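You operate a simulated robot arm through the tools that you are given. There is no shell and no other tool.

Carry out the task below with a simulated robot arm. There is one attempt and no reset: what you move stays moved.

JOB
Draw the pearl string out to mark 4 and grip it there.
Fine: grey lever back on GRIP, orange knob back on HOLD. Where these are worked on the way, their far stop is far enough and under half their travel is too little: grey lever.

The check looks at the end state, three seconds after you hand in, the way a careful person would. Anything else that was tipped, shoved, dropped, spilled or broken makes it a failure.

ROBOT AND FRAMES
A 6-joint arm with a fingered hand, fixed in place. Base frame: the origin is at the foot of the arm, x ahead of it, y to its left, z up; the work surface is at about z = 90. Lengths are in cm, angles in rad, forces in N, time in s.
With the tool pointing down near the work surface it reaches from about 28 to 80 cm from the base axis. Its first joint turns from -2.897 to 2.897 rad. Payload 4 kg.
Tool frame: the origin (TCP) lies between the finger pads and is the grasp point; the fingertips stand 2.6 cm ahead of it; z points along the fingers, y is the line along which they close. Largest opening 13.2 cm; the body of the gripper starts 7.3 cm behind the TCP. The gripper is a hand of 5 fingers: y runs from the thumb to the fingers, the wrist lies at [0, 0, -23.9] in the tool frame, and closing takes about 1.5 s.
Orientation is told as [roll, pitch, yaw] about the base's x, y, z axes, in that order, counted from this pose: with the fingers straight down and closing along the base's y, the tool's x points along the base's -x, its y along +y and its z along -z.

CONTROLS
- The arm moves only by the tool drive_tool. Its argument "commands" is a list of rows, each a list of 2 entries, a list of its own where there are three numbers: the shift along the tool's x, y, z in cm, then the turn, a rotation vector about the tool's x, y, z in rad. In form: [[[dx, dy, dz], [wx, wy, wz]], ...]. A call has 1 to 20 rows; each row shifts and turns the commanded pose from where the row before left it, along the tool's axes as they then stand. "claw" is the opening in per cent of the stroke, from 0 (shut) to 100 (fully open), set as the call begins (left out, the last holds). Each row takes 0.2 s and may step no farther than 5 cm and 0.15 rad from the row before; otherwise, or with a gripper value out of range, the whole call is refused. A pose out of reach is approached as far as the arm can. The call stops where the force on the tool passes 50 N (or 10 N more than at its start, if that is more) or the arm is blocked; 0.2 s more then pass. The fingers move at their own pace (about 4.5 cm/s each) and stop on an object; they squeeze with about 29 N. The grip force told is the motor's: it shows also when the fingers shut on nothing. Time passes only in rows, and 0.2 s behind the last, so rows that do not move let the fingers close. It gives the time, the measured TCP pose, the force on the tool (base axes), the opening and the grip force at its end, in the units of the frame above (readings bear some noise), with the torque about the TCP (base axes, N m) and any sound that the robot's microphone picked up.
- Cameras (640 x 400 px; columns grow to the right, rows downward): "scene" is fixed at [21.93, -64.98, 193.29]; the picture's right is [0.90, -0.44, 0.00], its down [-0.25, -0.50, -0.83] and it looks along [0.37, 0.74, -0.56] (base axes); focal length 343 px, centre (320, 200). "wrist" rides on the gripper at [8.4, 0.2, -9.7] in the tool frame; the picture's right is [-0.02, 1.00, 0.00], its down [-0.75, -0.02, -0.66] and it looks along [-0.66, -0.01, 0.75] (tool axes); focal length 270 px, centre (320, 200). There is no depth. A picture from a camera that has moved, and an enlarged one, comes with that camera's place and axes in the base frame and with its lens.
- get_image(camera): a new picture of that camera. No time passes.
- move_fingers(finger1, finger2, finger3, finger4, thumb_bend): sets how far each is bent, from 0 (flat) to 1 (curled in); at 0.3 the hand is open as for a grip, at 0.7 the pads meet at the TCP. One left out holds its place. A second passes; each finger stops where it meets its share of the squeeze, and holds until it gets a number again. A gripper value or a shape takes the hand back. It gives what a move gives, with no picture; readings hold the bend of each and the force on the fingers (four entries, about 0 where the hand has none), thumb and palm.
- set_grasp(shape): the hand has 5 fingers and takes this shape, open, in about a second: jaw (thumb against the fingers, like two jaws); tri (thumb and two fingers); tip (a fingertip pinch); poke (one finger out to press); point (the index stretched); flat (the hand flat); cup (the hand cupped); fist (a fist). The gripper value then closes the fingers along that shape, each until it touches; the sizes above hold for jaw. It gives what a move gives, with no picture.
- inspect(camera, box): a new picture of the part [left, top, right, bottom] of that camera's present view, enlarged. No time passes.
- hand_in(): hands the job in; it is judged then, once.

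Nothing tells you positions but the pictures and the camera data. Unless the task says otherwise, let go and move clear before handing in.

The tools are called after "Call:" as name(argument=value, ...) on one line, values as JSON. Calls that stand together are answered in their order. drive_tool: Moves the arm, as the interface text tells. Its arguments: {"type":"object","properties":{"commands":{"type":"array","items":{"type":"array"}},"claw":{"type":"number"}},"required":["commands"]} The other tools are called the same way: set_grasp (shape) gives the hand a shape; move_fingers (finger1, finger2, finger3, finger4, thumb_bend) moves the fingers one by one; get_image (camera) takes a picture; inspect (camera, box) takes an enlarged picture of a part of a camera's view; hand_in () hands the job in.

At the start:

```text
t: 0.0
position: [31.33, 21.26, 138.52]
tcp_rot: [-0.001, -0.002, 0.0]
contact_force: [0.7, -0.3, -0.1]
torque: [0.02, 0.02, 0.01]
opening: 13.18
finger_force: 0.1
shape: jaw
bend: [0.3, 0.3, 0.3, 0.3, 0.3]
finger forces: [0.1, 0.1, 0.0, 0.0, 0.1, 0.1]
```

scene: 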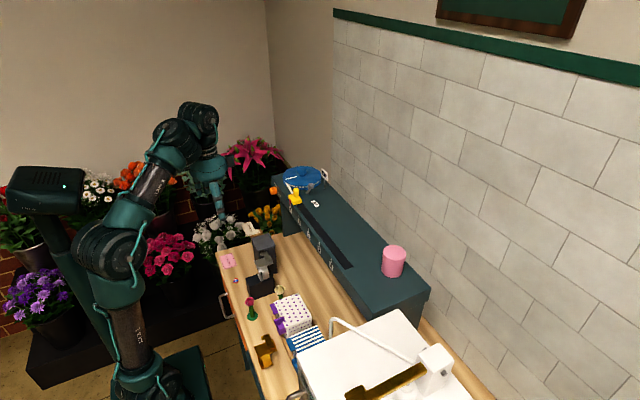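
wrist: 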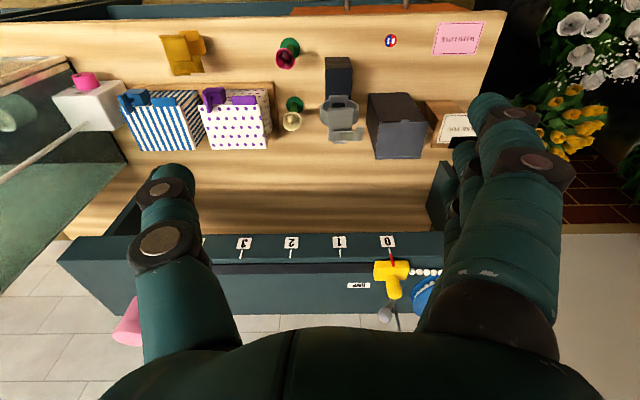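

I see a work bench with a raised dark-teal shelf carrying a numbered scale (0,1,2,3...), a yellow piece at mark 0 with pearls near a blue dish. I'll look closer before moving.

Call:
inspect(camera="scene", box=[240, 150, 440, 275])

Call:
inspect(camera="wrist", box=[200, 220, 460, 340])

Call:
inspect(camera="scene", box=[210, 220, 370, 380])

Call:
inspect(camera="wrist", box=[240, 10, 500, 170])

```text
3.20 times, centred on (340, 212) of scene
camera zoom: at [21.93, -64.98, 193.29], right [0.9, -0.44, 0.0], down [-0.25, -0.5, -0.83], along [0.37, 0.74, -0.56], focal length 1097 px, centre (256, 160)
```

zoom: 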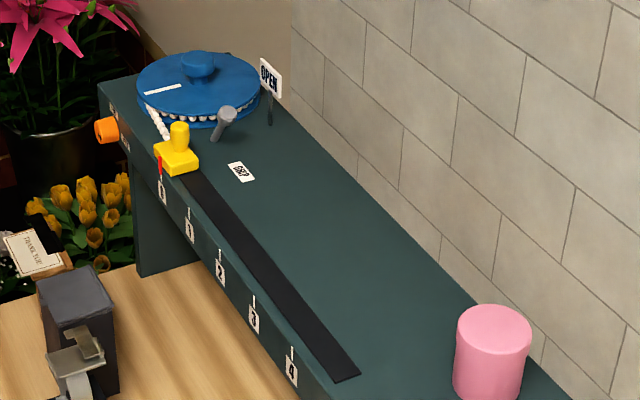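

```text
2.46 times, centred on (330, 280) of wrist
camera zoom: at [22.7, 21.45, 148.19], right [0.02, 1.0, 0.0], down [0.75, -0.02, 0.66], along [0.66, -0.01, -0.75], focal length 665 px, centre (295, 3)
```

zoom: 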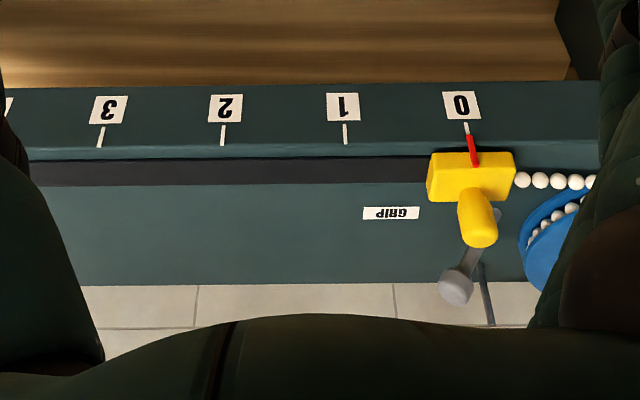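

```text
2.50 times, centred on (290, 300) of scene
camera zoom: at [21.93, -64.98, 193.29], right [0.9, -0.44, 0.0], down [-0.25, -0.5, -0.83], along [0.37, 0.74, -0.56], focal length 857 px, centre (395, -50)
```

zoom: 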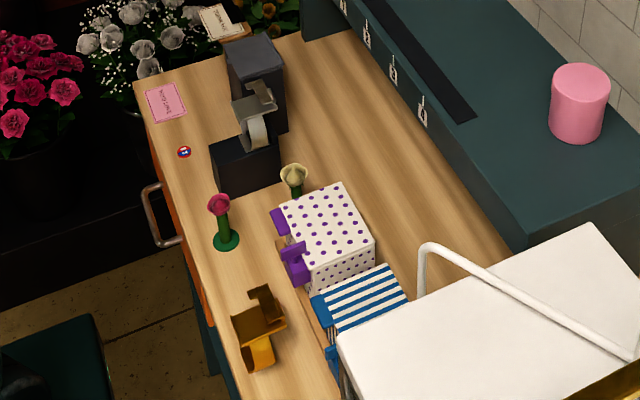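

```text
2.46 times, centred on (370, 90) of wrist
camera zoom: at [22.7, 21.45, 148.19], right [0.02, 1.0, 0.0], down [0.75, -0.02, 0.66], along [0.66, -0.01, -0.75], focal length 665 px, centre (197, 471)
```

zoom: 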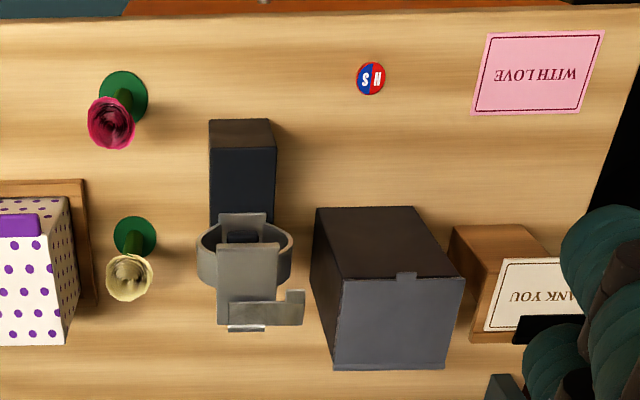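

The shelf has a black slot with a yellow shuttle at 0, a grey lever near GRIP/OPEN labels, and an orange knob at the far left end of its front face. I'll zoom in on these controls.

Call:
inspect(camera="scene", box=[265, 160, 335, 215])

Call:
inspect(camera="scene", box=[262, 178, 302, 210])

Call:
inspect(camera="scene", box=[280, 185, 360, 275])

Call:
inspect(camera="wrist", box=[340, 220, 460, 340])

```text
7.27 times, centred on (300, 188) of scene
camera zoom: at [21.93, -64.98, 193.29], right [0.9, -0.44, 0.0], down [-0.25, -0.5, -0.83], along [0.37, 0.74, -0.56], focal length 2493 px, centre (466, 291)
```

zoom: 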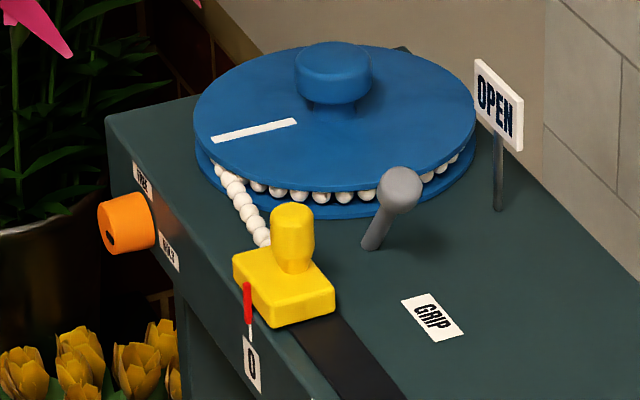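

```text
12.50 times, centred on (282, 194) of scene
camera zoom: at [21.93, -64.98, 193.29], right [0.9, -0.44, 0.0], down [-0.25, -0.5, -0.83], along [0.37, 0.74, -0.56], focal length 4285 px, centre (795, 275)
```

zoom: 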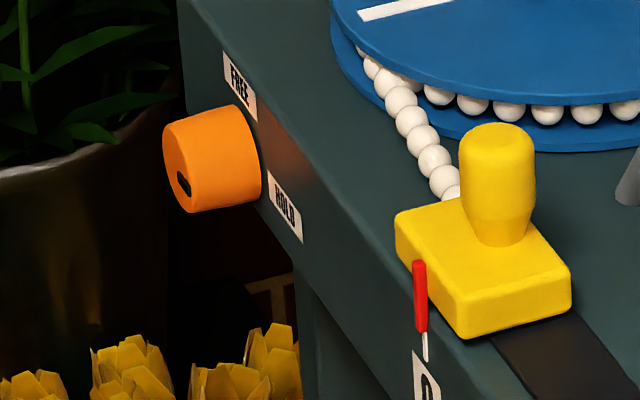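

```text
4.44 times, centred on (320, 230) of scene
camera zoom: at [21.93, -64.98, 193.29], right [0.9, -0.44, 0.0], down [-0.25, -0.5, -0.83], along [0.37, 0.74, -0.56], focal length 1524 px, centre (320, 67)
```

zoom: 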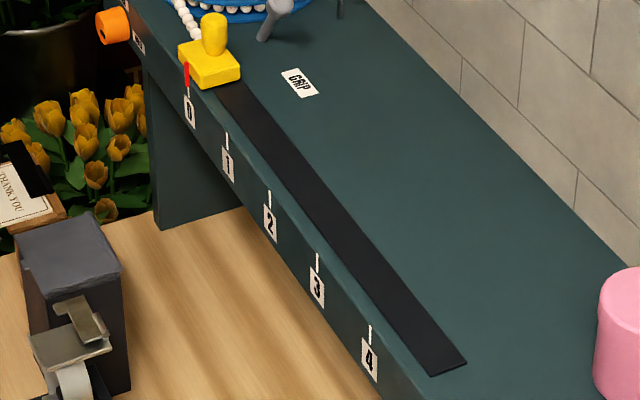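

```text
3.33 times, centred on (400, 280) of wrist
camera zoom: at [22.7, 21.45, 148.19], right [0.02, 1.0, 0.0], down [0.75, -0.02, 0.66], along [0.66, -0.01, -0.75], focal length 901 px, centre (53, -67)
```

zoom: 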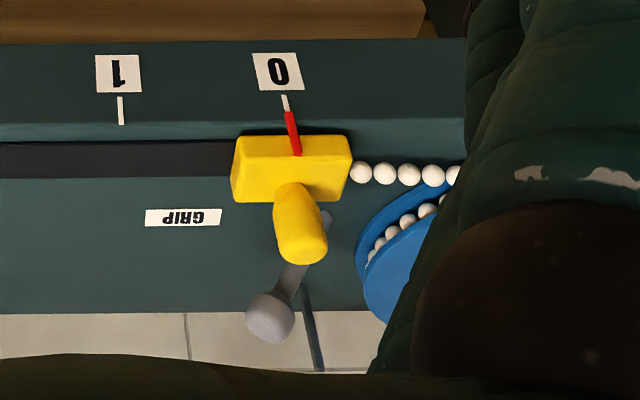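

Triangulating: the marks lie along y (0 at y≈32, 4 at y≈0, about 8 cm apart) on the front face at x≈57, shelf top z≈122. The lever leans toward −y (GRIP). I'll move the hand left, staying high, to look at the orange knob.

Call:
drive_tool(commands=[[[0, 4.5, 0], [0, 0, 0]], [[0, 4.5, 0], [0, 0, 0]], [[0, 4.5, 0], [0, 0, 0]], [[0, 4.5, 0], [0, 0, 0]], [[-2, 3.5, 0], [0, 0, 0]], [[0, 0, 0], [0, 0, 0]]])

Call:
get_image(camera="wrist")

Call:
get_image(camera="scene")

```text
t: 1.4
position: [32.19, 41.63, 134.14]
tcp_rot: [0.003, -0.001, 0.0]
contact_force: [-1.0, -0.5, 0.3]
torque: [-0.01, 0.0, -0.01]
opening: 13.2
finger_force: 0.0
shape: jaw
bend: [0.3, 0.3, 0.3, 0.3, 0.3]
finger forces: [0.1, 0.0, 0.0, 0.0, 0.1, 0.0]
out of reach, approached as far as the arm can: row 2, 3, 4, 5
```

```text
taken
camera wrist: at [23.55, 41.83, 143.89], right [0.02, 1.0, 0.0], down [0.75, -0.02, 0.66], along [0.66, -0.01, -0.75], focal length 270 px, centre (320, 200)
```

wrist: 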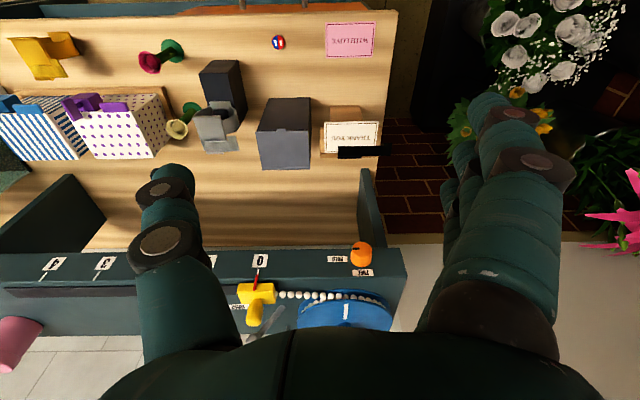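

```text
taken
```

scene: 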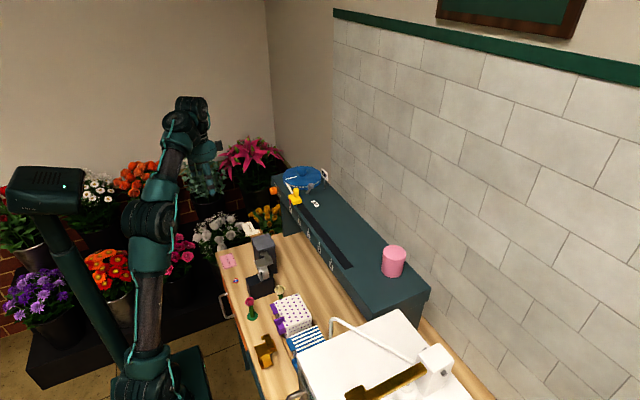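

The knob is now visible on the front face at about y≈45. I also learned the tool can't point straight down that high up far out, so I'll need to tilt it forward. I'll inspect the knob closely.

Call:
inspect(camera="wrist", box=[300, 225, 400, 290])

Call:
inspect(camera="wrist", box=[220, 240, 420, 340])

Call:
inspect(camera="scene", box=[262, 160, 342, 210])

```text
6.15 times, centred on (350, 258) of wrist
camera zoom: at [23.55, 41.83, 143.89], right [0.02, 1.0, 0.0], down [0.75, -0.02, 0.66], along [0.66, -0.01, -0.75], focal length 1663 px, centre (135, -154)
```

zoom: 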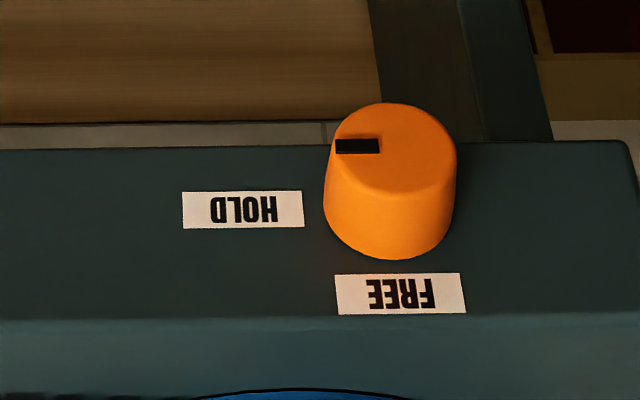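

```text
3.20 times, centred on (320, 290) of wrist
camera zoom: at [23.55, 41.83, 143.89], right [0.02, 1.0, 0.0], down [0.75, -0.02, 0.66], along [0.66, -0.01, -0.75], focal length 865 px, centre (320, -88)
```

zoom: 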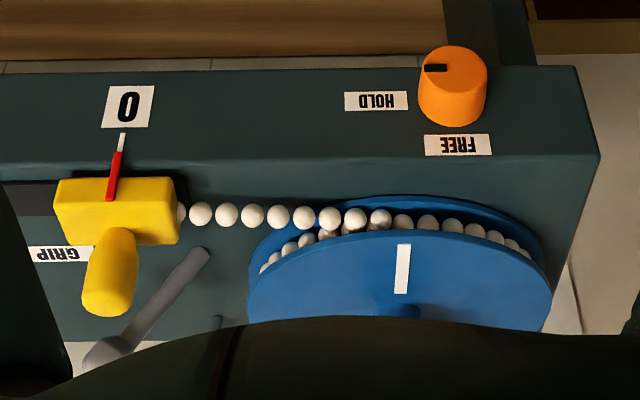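

```text
8.00 times, centred on (302, 185) of scene
camera zoom: at [21.93, -64.98, 193.29], right [0.9, -0.44, 0.0], down [-0.25, -0.5, -0.83], along [0.37, 0.74, -0.56], focal length 2743 px, centre (464, 320)
```

zoom: 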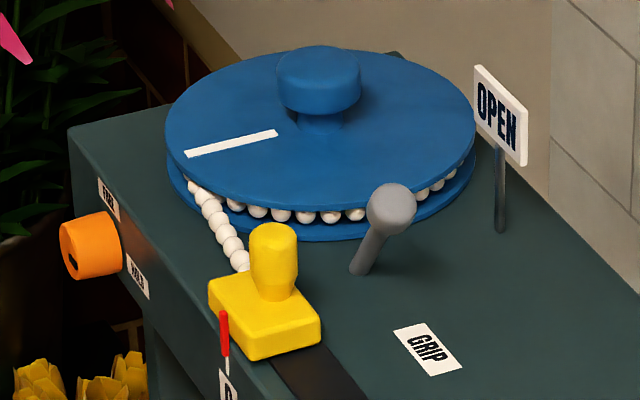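

The knob is a rotary one: its black pointer aims at HOLD (−y side), FREE is 90° away at the top. Its face centre is near (55.2, 47.4, 119.1). I'll tilt the hand to point along +x here, well clear, and check the result.

Call:
drive_tool(commands=[[[0, 0, 0], [0, -0.15, 0]], [[0, 0, 0], [0, -0.15, 0]], [[0, 0, 0], [0, -0.15, 0]], [[0, 0, 0], [0, -0.15, 0]], [[0, 0, 0], [0, -0.15, 0]], [[0, 0, 0], [0, 0, 0]]])

Call:
get_image(camera="scene")

Call:
get_image(camera="wrist")

```text
t: 2.8
position: [32.5, 41.39, 134.21]
tcp_rot: [0.008, -0.543, 0.0]
contact_force: [-0.3, -0.1, 1.1]
torque: [-0.03, 0.04, 0.03]
opening: 13.2
finger_force: 0.1
shape: jaw
bend: [0.3, 0.3, 0.3, 0.3, 0.3]
finger forces: [0.1, 0.1, 0.1, 0.1, 0.1, 0.0]
out of reach, approached as far as the arm can: row 4, 5
```

```text
taken
```

scene: 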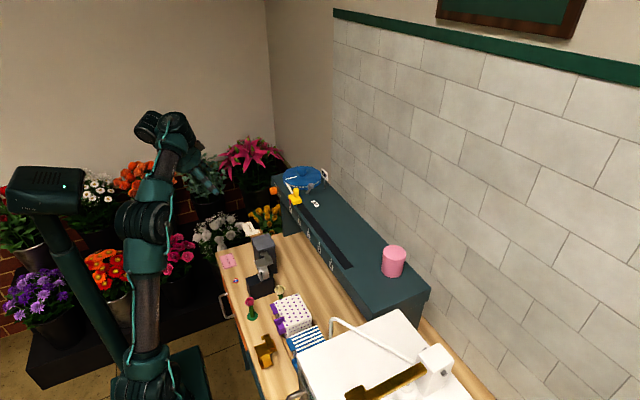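

```text
taken
camera wrist: at [19.98, 41.43, 138.08], right [0.01, 1.0, 0.02], down [0.31, -0.02, 0.95], along [0.95, -0.01, -0.31], focal length 270 px, centre (320, 200)
```

wrist: 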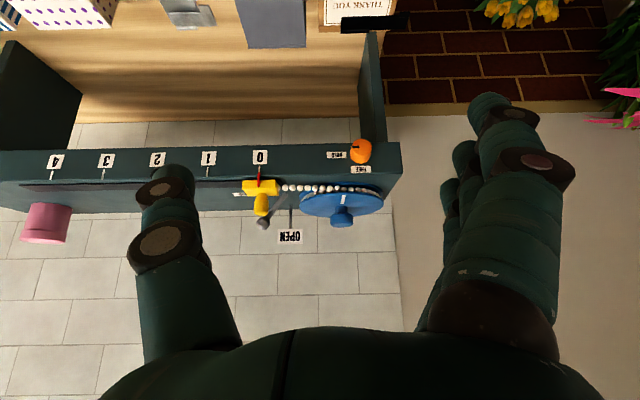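

The tilt only got to −0.54 rad up there, apparently a joint limit at that height. I'll lower the hand in front of the shelf (still ~15 cm clear of it) and continue tilting.

Call:
drive_tool(commands=[[[1.8, 0.5, 3.8], [0, 0, 0]], [[1.8, 0.5, 3.8], [0, 0, 0]], [[1.8, 0.5, 3.8], [0, 0, 0]], [[1.8, 0.5, 3.8], [0, 0, 0]], [[0, 0, 0], [0, 0, 0]], [[0, 0, 0], [0, 0, 0]]])

Call:
get_image(camera="scene")

```text
t: 4.2
position: [35.53, 50.26, 127.19]
tcp_rot: [0.013, -0.532, 0.001]
contact_force: [1.3, -0.2, -0.1]
torque: [0.02, 0.01, 0.02]
opening: 13.17
finger_force: 0.0
shape: jaw
bend: [0.3, 0.3, 0.3, 0.3, 0.3]
finger forces: [0.0, 0.0, 0.0, 0.0, 0.0, 0.0]
out of reach, approached as far as the arm can: row 1, 2, 3, 4
```

```text
taken
```

scene: 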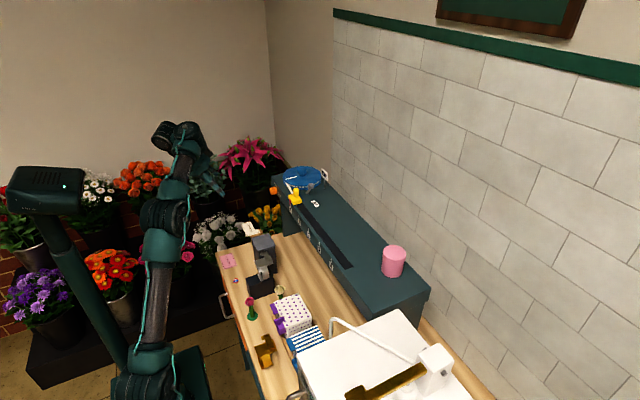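

The arm is being limited by a joint, not distance. I'll look at the arm's configuration more closely before going on.

Call:
inspect(camera="scene", box=[80, 100, 320, 400])

Call:
get_image(camera="wrist")

```text
1.33 times, centred on (200, 250) of scene
camera zoom: at [21.93, -64.98, 193.29], right [0.9, -0.44, 0.0], down [-0.25, -0.5, -0.83], along [0.37, 0.74, -0.56], focal length 457 px, centre (480, 133)
```

zoom: 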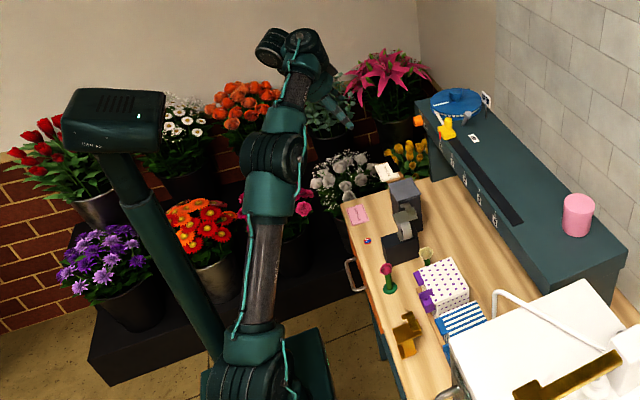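

```text
taken
camera wrist: at [23.22, 50.26, 131.29], right [0.01, 1.0, 0.02], down [0.32, -0.02, 0.95], along [0.95, 0.0, -0.32], focal length 270 px, centre (320, 200)
```

wrist: 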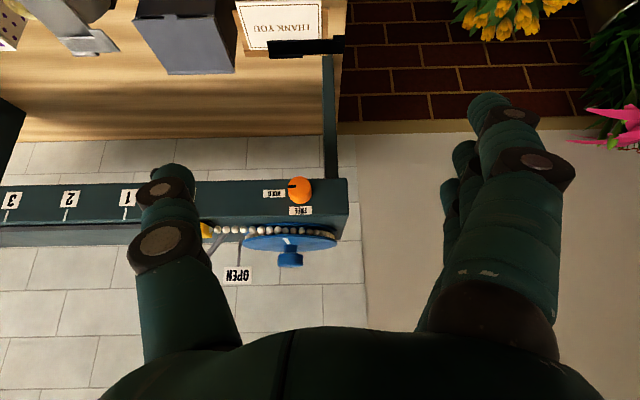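

The arm looks fully stretched upward, so the solver may be stuck near its straight-elbow limit. I'll wait a few empty rows to see where the commanded pose really settles.

Call:
drive_tool(commands=[[[0, 0, 0], [0, 0, 0]], [[0, 0, 0], [0, 0, 0]], [[0, 0, 0], [0, 0, 0]]])

```text
t: 5.0
position: [35.56, 50.21, 127.33]
tcp_rot: [0.011, -0.531, -0.001]
contact_force: [1.0, 0.0, -0.2]
torque: [0.01, 0.0, -0.02]
opening: 13.2
finger_force: 0.1
shape: jaw
bend: [0.3, 0.3, 0.3, 0.3, 0.3]
finger forces: [0.0, 0.0, 0.0, 0.1, 0.0, 0.0]
```

The command now rests at the measured pose. I'll probe small motions to learn which directions are limited: first straight down a bit, then back toward −y.

Call:
drive_tool(commands=[[[0, -4, 0], [0, 0, 0]], [[0, -4, 0], [0, 0, 0]], [[0, -4, 0], [0, 0, 0]], [[0, 0, 0], [0, 0, 0]]])

```text
t: 6.0
position: [36.78, 41.91, 132.82]
tcp_rot: [0.006, -0.539, 0.001]
contact_force: [-0.7, 0.4, 0.9]
torque: [0.0, -0.01, -0.01]
opening: 13.21
finger_force: 0.1
shape: jaw
bend: [0.3, 0.3, 0.3, 0.3, 0.3]
finger forces: [0.0, 0.1, 0.0, 0.1, 0.0, 0.0]
out of reach, approached as far as the arm can: row 1, 2, 3
```

Positions slide along a curved surface, so I take it a wrist joint is at its stop with the forearm steep. I'll untilt, come down with the tool vertical to a lower, more outstretched posture (over free bench air), and tilt from there.

Call:
drive_tool(commands=[[[0, -1.5, 0], [0, 0.135, 0]], [[0, -1.5, 0], [0, 0.135, 0]], [[0, -1.5, 0], [0, 0.135, 0]], [[0, -1.5, 0], [0, 0.134, 0]], [[0, 0, 4], [0, 0, 0]], [[0, 0, 4], [0, 0, 0]], [[0, 0, 4], [0, 0, 0]], [[0, 0, 0], [0, 0, 0]]])

Call:
get_image(camera="scene")

```text
t: 7.8
position: [36.63, 35.87, 120.56]
tcp_rot: [0.006, -0.003, 0.006]
contact_force: [-0.7, 0.4, -0.1]
torque: [-0.04, 0.02, -0.02]
opening: 13.17
finger_force: 0.1
shape: jaw
bend: [0.3, 0.3, 0.3, 0.3, 0.3]
finger forces: [0.0, 0.0, 0.0, 0.0, 0.0, 0.0]
```

```text
taken
```

scene: 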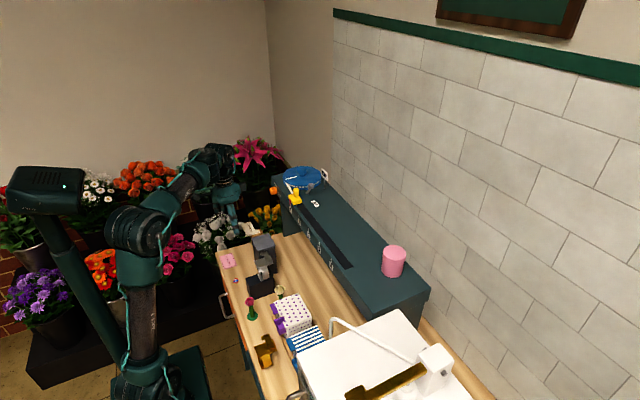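

Now the arm is nicely bent. I'll tilt toward +x in this lower posture.

Call:
drive_tool(commands=[[[0, 0.5, 0], [0, -0.15, 0]], [[0, 0.5, 0], [0, -0.15, 0]], [[0, 0.5, 0], [0, -0.15, 0]], [[0, 0.5, 0], [0, -0.15, 0]], [[0, 0.5, 0], [0, -0.15, 0]], [[0, 0, 0], [0, 0, 0]]])

Call:
get_image(camera="scene")

```text
t: 9.2
position: [36.73, 38.41, 120.6]
tcp_rot: [0.011, -0.753, -0.001]
contact_force: [0.1, -0.1, 0.7]
torque: [-0.02, -0.02, -0.01]
opening: 13.18
finger_force: 0.1
shape: jaw
bend: [0.3, 0.3, 0.3, 0.3, 0.3]
finger forces: [0.0, 0.0, 0.0, 0.0, 0.0, 0.0]
```

```text
taken
```

scene: 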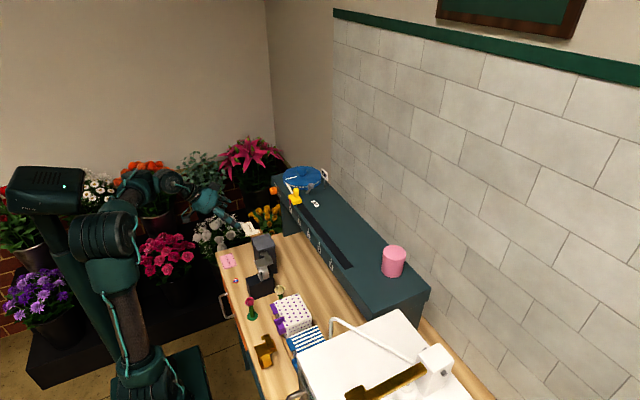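

That works at −0.75. Continuing to the horizontal.

Call:
drive_tool(commands=[[[0, 0.5, 2], [0, -0.15, 0]], [[0, 0.5, 2], [0, -0.15, 0]], [[0, 0.5, 2], [0, -0.15, 0]], [[0, 0.5, 1], [0, -0.15, 0]], [[0, 0.5, 1], [0, -0.15, 0]], [[0, 0.5, 1], [0, -0.068, 0]], [[0, 0, 0], [0, 0, 0]]])

Call:
get_image(camera="scene")

Call:
get_image(camera="wrist")

```text
t: 10.8
position: [44.3, 41.34, 116.42]
tcp_rot: [1.743, -1.565, -1.735]
contact_force: [-0.7, 0.4, 0.9]
torque: [0.02, 0.02, 0.04]
opening: 13.2
finger_force: 0.1
shape: jaw
bend: [0.3, 0.3, 0.3, 0.3, 0.3]
finger forces: [0.0, 0.1, 0.1, 0.0, 0.0, 0.0]
```

```text
taken
```

scene: 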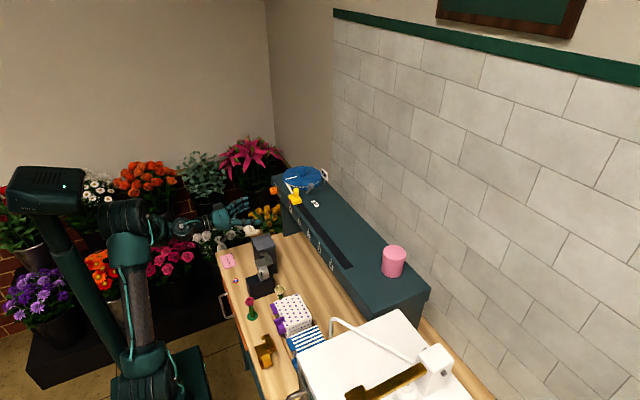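

```text
taken
camera wrist: at [34.47, 41.54, 107.88], right [0.0, 1.0, 0.03], down [-0.66, -0.02, 0.75], along [0.75, -0.01, 0.66], focal length 270 px, centre (320, 200)
```

wrist: 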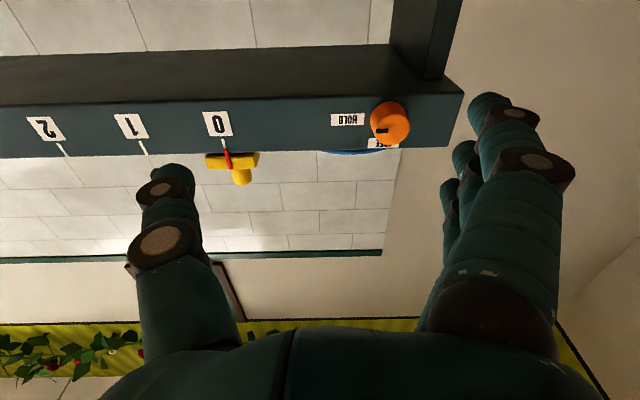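

The hand now points along +x at (44.3, 41.3, 116.4), with the knob visible from slightly below. I'll zoom to refine its location.

Call:
inspect(camera="wrist", box=[310, 70, 470, 170])

Call:
inspect(camera="scene", box=[180, 160, 320, 260])

```text
4.00 times, centred on (390, 120) of wrist
camera zoom: at [34.47, 41.54, 107.88], right [0.0, 1.0, 0.03], down [-0.66, -0.02, 0.75], along [0.75, -0.01, 0.66], focal length 1081 px, centre (40, 520)
```

zoom: 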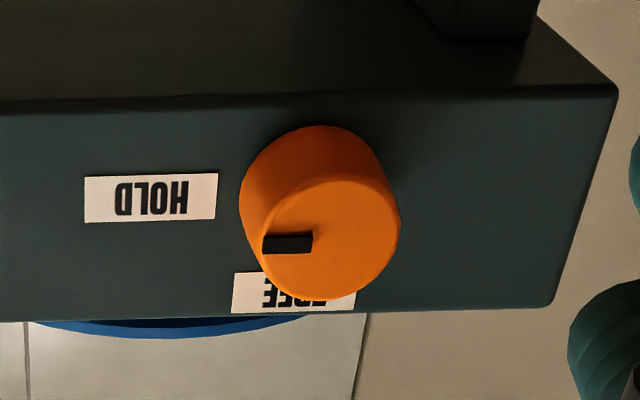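

```text
4.00 times, centred on (250, 210) of scene
camera zoom: at [21.93, -64.98, 193.29], right [0.9, -0.44, 0.0], down [-0.25, -0.5, -0.83], along [0.37, 0.74, -0.56], focal length 1371 px, centre (600, 160)
```

zoom: 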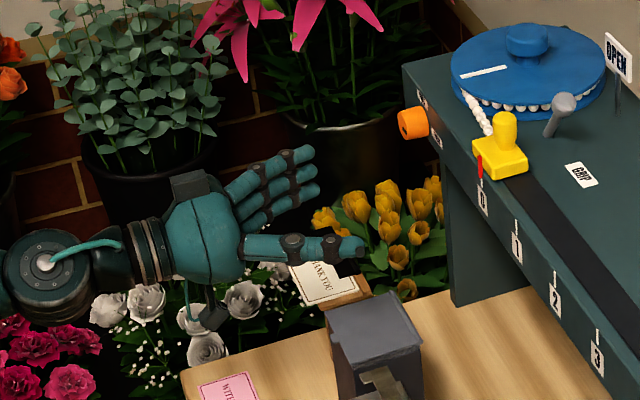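

The knob axis is at about y=47.5, z=118.8, face at x≈55.2. I'll line up in front of it at x=48 and test in free air that the wrist can roll the −90° needed.

Call:
drive_tool(commands=[[[-1.2, 3.1, 1.8], [0, 0, 0]], [[-1.2, 3.05, 1.9], [0, 0, 0]], [[0, 0, 0], [0, 0, -0.15]], [[0, 0, 0], [0, 0, -0.15]], [[0, 0, 0], [0, 0, -0.15]], [[0, 0, 0], [0, 0, -0.15]], [[0, 0, 0], [0, 0, -0.15]], [[0, 0, 0], [0, 0, -0.15]], [[0, 0, 0], [0, 0, -0.15]], [[0, 0, 0], [0, 0, -0.15]], [[0, 0, 0], [0, 0, -0.15]], [[0, 0, 0], [0, 0, -0.15]], [[0, 0, 0], [0, 0, -0.15]], [[0, 0, 0], [0, 0, 0]]])

Call:
get_image(camera="wrist")

Call:
inspect(camera="scene", box=[180, 160, 320, 260])

```text
t: 13.8
position: [47.8, 47.52, 118.84]
tcp_rot: [-1.569, 0.072, 1.574]
contact_force: [-0.6, 0.0, -0.2]
torque: [-0.02, 0.02, -0.04]
opening: 13.16
finger_force: 0.1
shape: jaw
bend: [0.3, 0.3, 0.3, 0.3, 0.3]
finger forces: [0.0, 0.0, 0.1, 0.0, 0.0, 0.1]
```

```text
taken
camera wrist: at [38.15, 39.04, 119.2], right [0.0, -0.05, -1.0], down [-0.66, 0.75, -0.04], along [0.75, 0.66, -0.03], focal length 270 px, centre (320, 200)
```

wrist: 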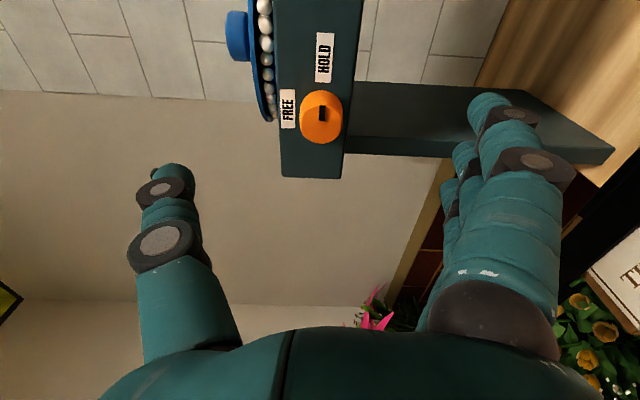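

```text
4.00 times, centred on (250, 210) of scene
camera zoom: at [21.93, -64.98, 193.29], right [0.9, -0.44, 0.0], down [-0.25, -0.5, -0.83], along [0.37, 0.74, -0.56], focal length 1371 px, centre (600, 160)
```

zoom: 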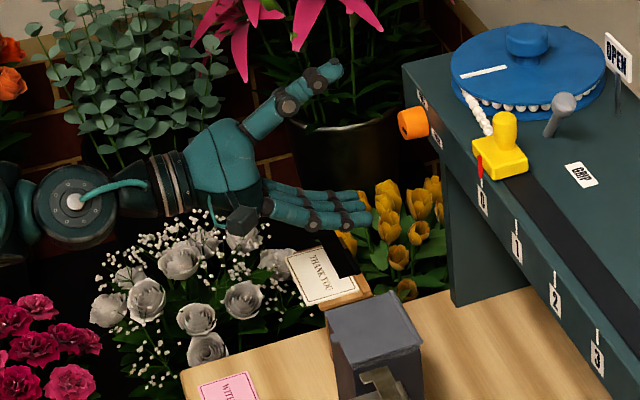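

The −90° roll is reachable. From this side view I'll refine the knob's centre once more before rolling back and gripping.

Call:
inspect(camera="wrist", box=[260, 70, 380, 160])

```text
4.44 times, centred on (320, 115) of wrist
camera zoom: at [38.15, 39.04, 119.2], right [0.0, -0.05, -1.0], down [-0.66, 0.75, -0.04], along [0.75, 0.66, -0.03], focal length 1201 px, centre (320, 578)
```

zoom: 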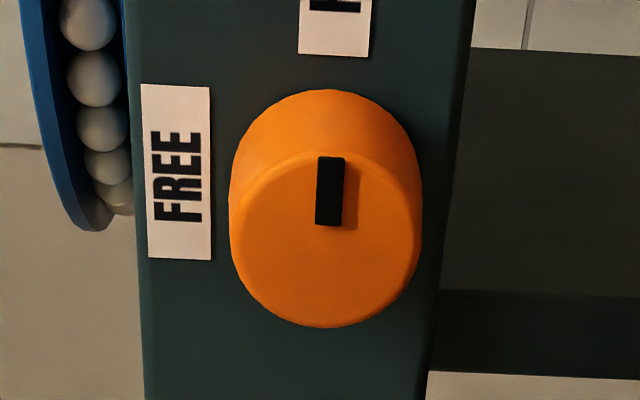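

Knob centre refined to y≈47.3, z≈118.8, face x≈55.2. Rolling back to 0 and advancing so the fingertips straddle the knob.

Call:
drive_tool(commands=[[[0, 0, 0], [0, 0, 0.15]], [[0, 0, 0], [0, 0, 0.15]], [[0, 0, 0], [0, 0, 0.15]], [[0, 0, 0], [0, 0, 0.15]], [[0, 0, 0], [0, 0, 0.15]], [[0, 0, 0], [0, 0, 0.15]], [[0, 0, 0], [0, 0, 0.15]], [[0, 0, 0], [0, 0, 0.15]], [[0, 0, 0], [0, 0, 0.15]], [[0, 0, 0], [0, 0, 0.15]], [[0, 0, 0], [0, 0, 0.15]], [[0, -0.2, 2.5], [0, 0, 0]], [[0, 0, 2.5], [0, 0, 0]], [[0, 0, 0], [0, 0, 0]]])

Call:
get_image(camera="wrist")

Call:
inspect(camera="scene", box=[200, 160, 320, 240])

```text
t: 16.8
position: [53.04, 47.46, 118.58]
tcp_rot: [1.573, -1.563, -1.569]
contact_force: [-0.1, -0.8, -0.5]
torque: [-0.01, -0.01, 0.01]
opening: 13.19
finger_force: 0.2
shape: jaw
bend: [0.3, 0.3, 0.3, 0.3, 0.3]
finger forces: [0.0, 0.1, 0.0, 0.0, 0.1, 0.0]
```

```text
taken
camera wrist: at [43.14, 47.6, 110.14], right [0.0, 1.0, 0.03], down [-0.66, -0.02, 0.75], along [0.75, -0.02, 0.66], focal length 270 px, centre (320, 200)
```

wrist: 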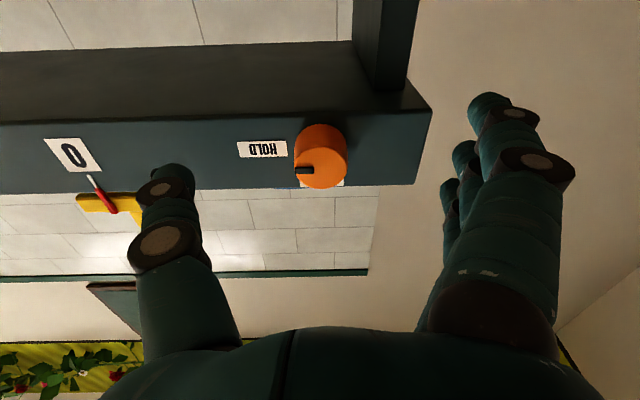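

```text
5.00 times, centred on (260, 200) of scene
camera zoom: at [21.93, -64.98, 193.29], right [0.9, -0.44, 0.0], down [-0.25, -0.5, -0.83], along [0.37, 0.74, -0.56], focal length 1714 px, centre (620, 200)
```

zoom: 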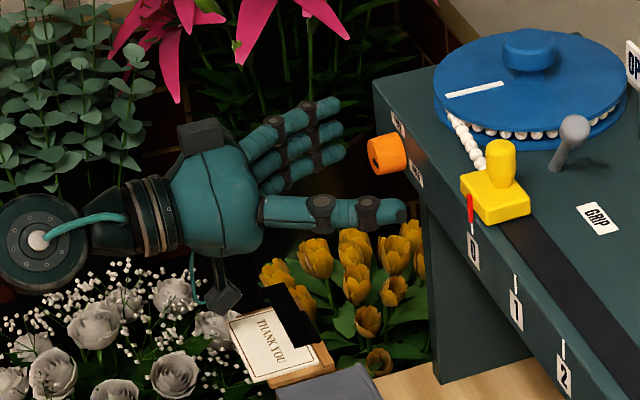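

Aligned. Advancing 1 cm more and closing on the knob.

Call:
drive_tool(commands=[[[0, -0.05, 1.0], [0, 0, 0]], [[0, 0, 0], [0, 0, 0]]])

Call:
drive_tool(commands=[[[0, 0, 0], [0, 0, 0]], [[0, 0, 0], [0, 0, 0]], [[0, 0, 0], [0, 0, 0]], [[0, 0, 0], [0, 0, 0]], [[0, 0, 0], [0, 0, 0]], [[0, 0, 0], [0, 0, 0]], [[0, 0, 0], [0, 0, 0]], [[0, 0, 0], [0, 0, 0]], [[0, 0, 0], [0, 0, 0]]], claw=0)

Call:
get_image(camera="wrist")

Call:
inspect(camera="scene", box=[200, 160, 320, 240])

```text
t: 17.4
position: [53.99, 47.37, 118.68]
tcp_rot: [1.501, -1.565, -1.497]
contact_force: [0.3, 0.5, 0.3]
torque: [-0.01, -0.01, 0.04]
opening: 13.2
finger_force: 0.1
shape: jaw
bend: [0.3, 0.3, 0.3, 0.3, 0.3]
finger forces: [0.1, 0.0, 0.0, 0.0, 0.0, 0.0]
```

```text
t: 19.4
position: [54.0, 47.42, 118.63]
tcp_rot: [1.507, -1.563, -1.505]
contact_force: [-2.1, -8.1, -1.1]
torque: [0.03, -0.02, -0.12]
opening: 1.13
finger_force: 28.7
shape: jaw
bend: [0.67, 0.72, 0.72, 0.67, 0.7]
finger forces: [0.1, 8.3, 8.2, 0.0, 24.0, 0.0]
```

```text
taken
camera wrist: at [44.16, 47.5, 110.19], right [0.0, 1.0, 0.03], down [-0.66, -0.02, 0.75], along [0.75, -0.02, 0.66], focal length 270 px, centre (320, 200)
```

wrist: 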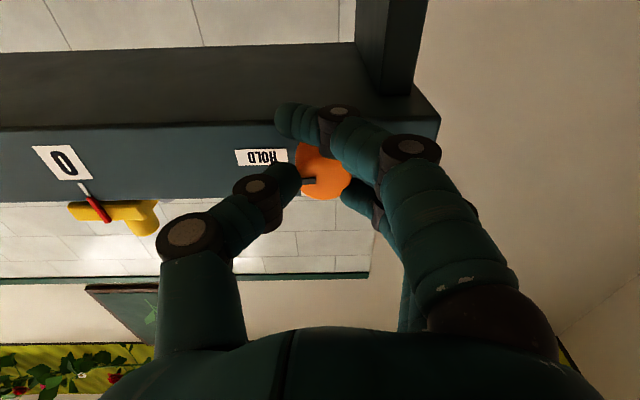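

```text
5.00 times, centred on (260, 200) of scene
camera zoom: at [21.93, -64.98, 193.29], right [0.9, -0.44, 0.0], down [-0.25, -0.5, -0.83], along [0.37, 0.74, -0.56], focal length 1714 px, centre (620, 200)
```

zoom: 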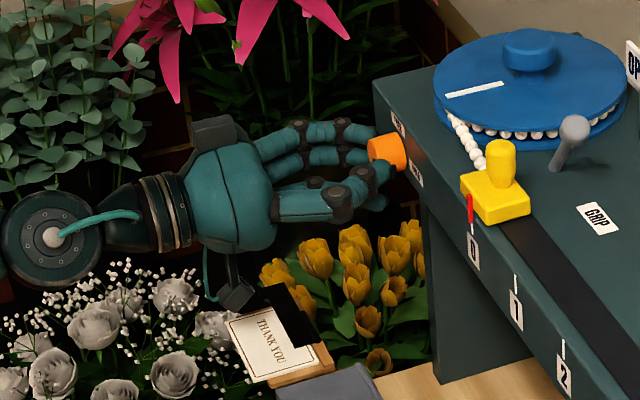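

Force builds on the thumb and middle fingers, but the opening reads smaller than the knob. I'll look closely to see whether the tips are really beside the knob.

Call:
inspect(camera="wrist", box=[240, 90, 420, 210])

Call:
inspect(camera="scene", box=[240, 175, 300, 215])

```text
3.33 times, centred on (330, 150) of wrist
camera zoom: at [44.16, 47.5, 110.19], right [0.0, 1.0, 0.03], down [-0.66, -0.02, 0.75], along [0.75, -0.02, 0.66], focal length 901 px, centre (287, 367)
```

zoom: 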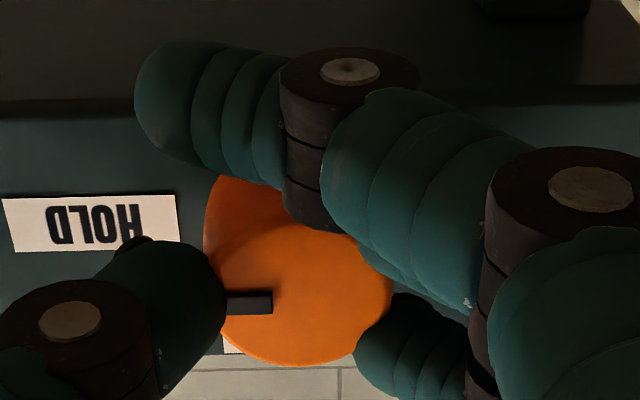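

```text
10.00 times, centred on (270, 195) of scene
camera zoom: at [21.93, -64.98, 193.29], right [0.9, -0.44, 0.0], down [-0.25, -0.5, -0.83], along [0.37, 0.74, -0.56], focal length 3428 px, centre (820, 250)
```

zoom: 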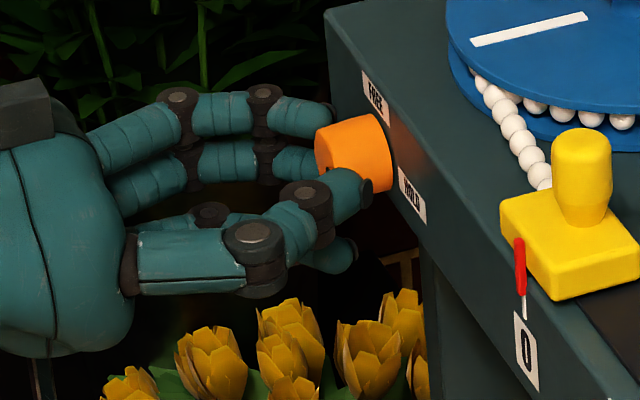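

The knob is held between the thumb (−y side) and the middle fingers (+y side), the outer fingers caging it. Now rolling the hand −90° toward FREE.

Call:
drive_tool(commands=[[[0, 0, 0], [0, 0, -0.1]], [[0, 0, 0], [0, 0, -0.1]], [[0, 0, 0], [0, 0, -0.1]], [[0, 0, 0], [0, 0, -0.1]], [[0, 0, 0], [0, 0, -0.1]], [[0, 0, 0], [0, 0, -0.1]], [[0, 0, 0], [0, 0, -0.1]], [[0, 0, 0], [0, 0, -0.1]], [[0, 0, 0], [0, 0, 0]]])

Call:
inspect(camera="scene", box=[240, 165, 300, 215])

Call:
inspect(camera="wrist", box=[240, 90, 420, 210])

```text
t: 21.4
position: [53.93, 47.33, 118.79]
tcp_rot: [-1.571, -0.777, 1.576]
contact_force: [1.6, -8.7, 0.8]
torque: [-0.03, 0.0, -0.14]
opening: 1.08
finger_force: 28.9
shape: jaw
bend: [0.67, 0.72, 0.72, 0.67, 0.7]
finger forces: [0.0, 9.6, 7.7, 0.1, 22.4, 0.0]
```

```text
8.00 times, centred on (270, 190) of scene
camera zoom: at [21.93, -64.98, 193.29], right [0.9, -0.44, 0.0], down [-0.25, -0.5, -0.83], along [0.37, 0.74, -0.56], focal length 2743 px, centre (720, 280)
```

zoom: 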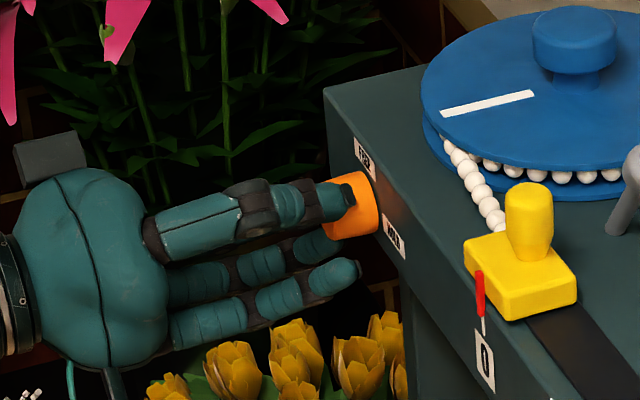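

```text
3.33 times, centred on (330, 150) of wrist
camera zoom: at [44.16, 41.38, 112.77], right [0.0, 0.72, -0.7], down [-0.66, 0.52, 0.54], along [0.75, 0.46, 0.47], focal length 901 px, centre (287, 367)
```

zoom: 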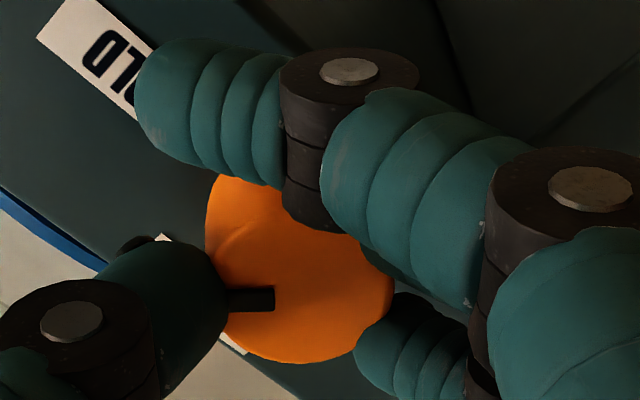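

The knob is following the hand (pointer stays at the thumb). Continuing the other half turn.

Call:
drive_tool(commands=[[[0, 0, 0], [0, 0, -0.1]], [[0, 0, 0], [0, 0, -0.1]], [[0, 0, 0], [0, 0, -0.1]], [[0, 0, 0], [0, 0, -0.1]], [[0, 0, 0], [0, 0, -0.1]], [[0, 0, 0], [0, 0, -0.1]], [[0, 0, 0], [0, 0, -0.1]], [[0, 0, 0], [0, 0, -0.08]], [[0, 0, 0], [0, 0, 0]]])

Call:
inspect(camera="wrist", box=[240, 90, 420, 210])

Call:
inspect(camera="scene", box=[240, 165, 330, 225])

```text
t: 23.4
position: [53.93, 47.36, 118.85]
tcp_rot: [-1.57, 0.002, 1.575]
contact_force: [2.9, 9.4, 13.9]
torque: [0.07, -0.23, 0.18]
opening: 1.04
finger_force: 28.8
shape: jaw
bend: [0.67, 0.72, 0.72, 0.67, 0.7]
finger forces: [0.0, 5.9, 9.6, 0.1, 24.8, 0.0]
```

```text
3.33 times, centred on (330, 150) of wrist
camera zoom: at [44.14, 38.84, 118.68], right [0.0, 0.02, -1.0], down [-0.66, 0.75, 0.01], along [0.75, 0.66, 0.01], focal length 901 px, centre (287, 367)
```

zoom: 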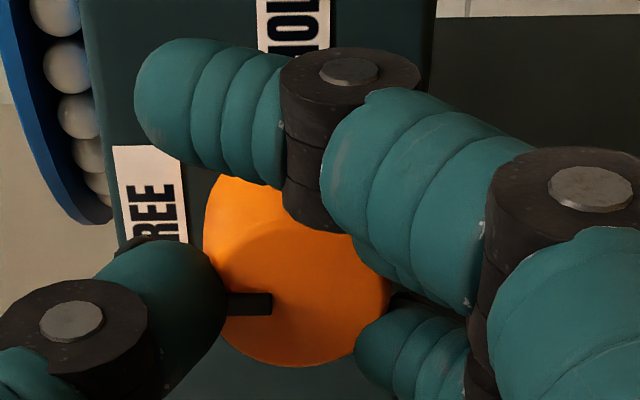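

```text
6.67 times, centred on (285, 195) of scene
camera zoom: at [21.93, -64.98, 193.29], right [0.9, -0.44, 0.0], down [-0.25, -0.5, -0.83], along [0.37, 0.74, -0.56], focal length 2286 px, centre (553, 233)
```

zoom: 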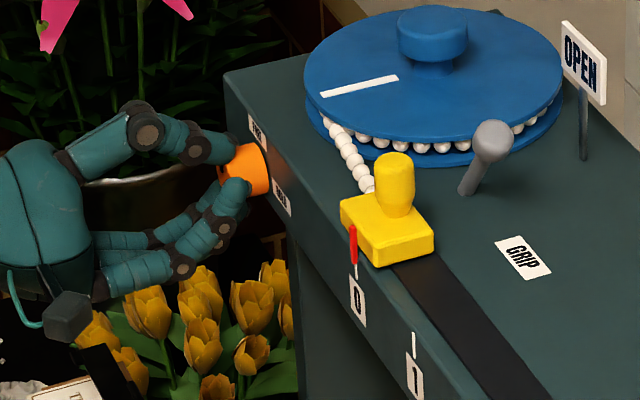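

The pointer now aims at FREE and resistance is rising at the stop. Opening the hand and backing off.

Call:
drive_tool(commands=[[[0, 0, 0], [0, 0, 0]], [[0, 0, 0], [0, 0, 0]], [[0, 0, 0], [0, 0, 0]], [[0, 0, 0], [0, 0, 0]], [[0, 0, 0], [0, 0, 0]], [[0, 0, 0], [0, 0, 0]], [[0, 0, 0], [0, 0, 0]], [[0, 0, 0], [0, 0, 0]], [[0, 0, -3], [0, 0, 0]], [[0, 0, -3], [0, 0, 0]], [[0, 0, 0], [0, 0, 0]]], claw=100)

Call:
get_image(camera="wrist")

Call:
inspect(camera="wrist", box=[260, 70, 380, 160])

```text
t: 25.8
position: [47.87, 47.15, 118.75]
tcp_rot: [-1.572, 0.003, 1.573]
contact_force: [0.6, 0.7, 0.8]
torque: [0.0, -0.02, 0.03]
opening: 13.18
finger_force: 0.1
shape: jaw
bend: [0.3, 0.3, 0.3, 0.3, 0.3]
finger forces: [0.1, 0.0, 0.1, 0.1, 0.1, 0.1]
```

```text
taken
camera wrist: at [38.2, 38.69, 118.58], right [0.0, 0.02, -1.0], down [-0.66, 0.75, 0.01], along [0.75, 0.66, 0.01], focal length 270 px, centre (320, 200)
```

wrist: 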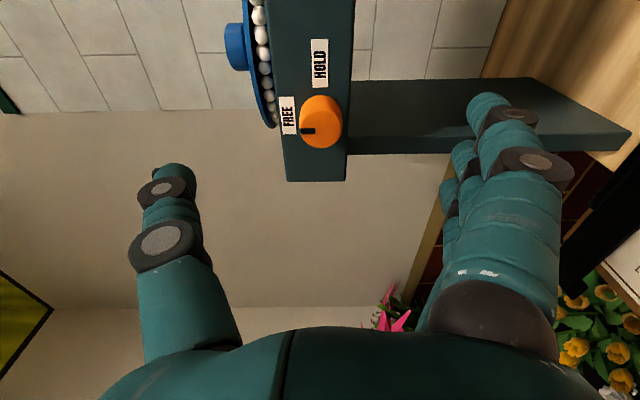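

```text
4.44 times, centred on (320, 115) of wrist
camera zoom: at [38.2, 38.69, 118.58], right [0.0, 0.02, -1.0], down [-0.66, 0.75, 0.01], along [0.75, 0.66, 0.01], focal length 1201 px, centre (320, 578)
```

zoom: 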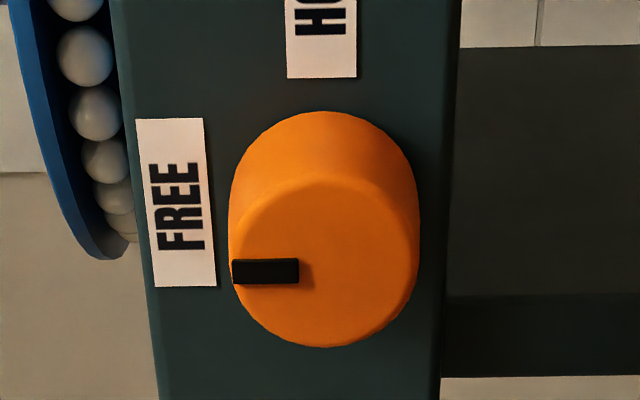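

The knob is on FREE. Next is the grey lever; I'll back away, roll the hand back, and try the "poke" shape in free air to see where its fingertip lies.

Call:
drive_tool(commands=[[[0, 0, -3], [0, 0, 0.15]], [[0, 0, -2], [0, 0, 0.15]], [[0, 0, 0], [0, 0, 0.15]], [[0, 0, 0], [0, 0, 0.15]], [[0, 0, 0], [0, 0, 0.15]], [[0, 0, 0], [0, 0, 0.15]], [[0, 0, 0], [0, 0, 0.15]], [[0, 0, 0], [0, 0, 0.15]], [[0, 0, 0], [0, 0, 0.15]], [[0, 0, 0], [0, 0, 0.15]], [[0, 0, 0], [0, 0, 0.07]], [[0, 0, 0], [0, 0, 0]]])

Call:
set_grasp(shape="poke")

Call:
get_image(camera="wrist")

Call:
inspect(camera="scene", box=[180, 150, 320, 250])

```text
t: 28.4
position: [43.01, 47.39, 118.76]
tcp_rot: [-1.503, -1.568, 1.506]
contact_force: [-0.1, 0.8, -0.6]
torque: [0.0, 0.0, 0.01]
opening: 13.19
finger_force: 0.0
shape: jaw
bend: [0.3, 0.3, 0.3, 0.3, 0.3]
finger forces: [0.1, 0.1, 0.1, 0.0, 0.0, 0.1]
```

```text
t: 29.3
position: [42.86, 47.34, 118.93]
tcp_rot: [-1.533, -1.568, 1.538]
contact_force: [0.3, 0.0, -0.6]
torque: [0.03, -0.02, 0.0]
opening: 0.03
finger_force: 0.1
shape: poke
bend: [1.0, 1.0, 1.0, 1.0, 0.47]
finger forces: [0.0, 0.0, 0.1, 0.0, 0.0, 0.0]
```

```text
taken
camera wrist: at [33.11, 47.37, 110.29], right [0.0, 1.0, 0.02], down [-0.66, -0.02, 0.75], along [0.75, -0.01, 0.66], focal length 270 px, centre (320, 200)
```

wrist: 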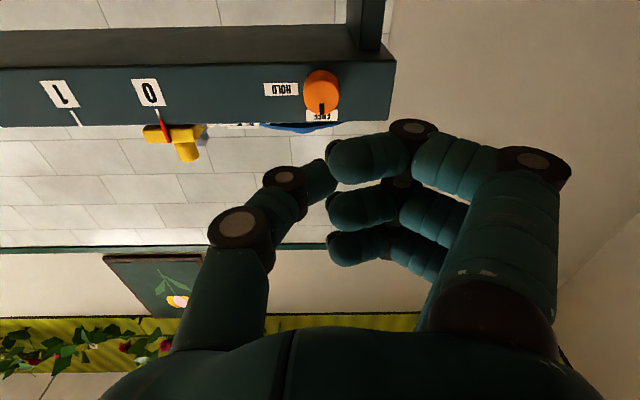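

```text
4.00 times, centred on (250, 200) of scene
camera zoom: at [21.93, -64.98, 193.29], right [0.9, -0.44, 0.0], down [-0.25, -0.5, -0.83], along [0.37, 0.74, -0.56], focal length 1371 px, centre (600, 200)
```

zoom: 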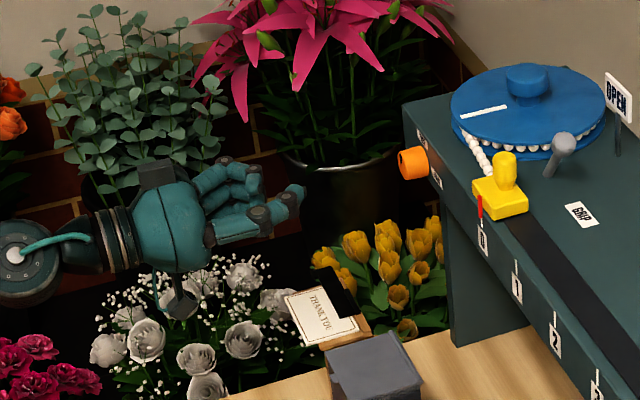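

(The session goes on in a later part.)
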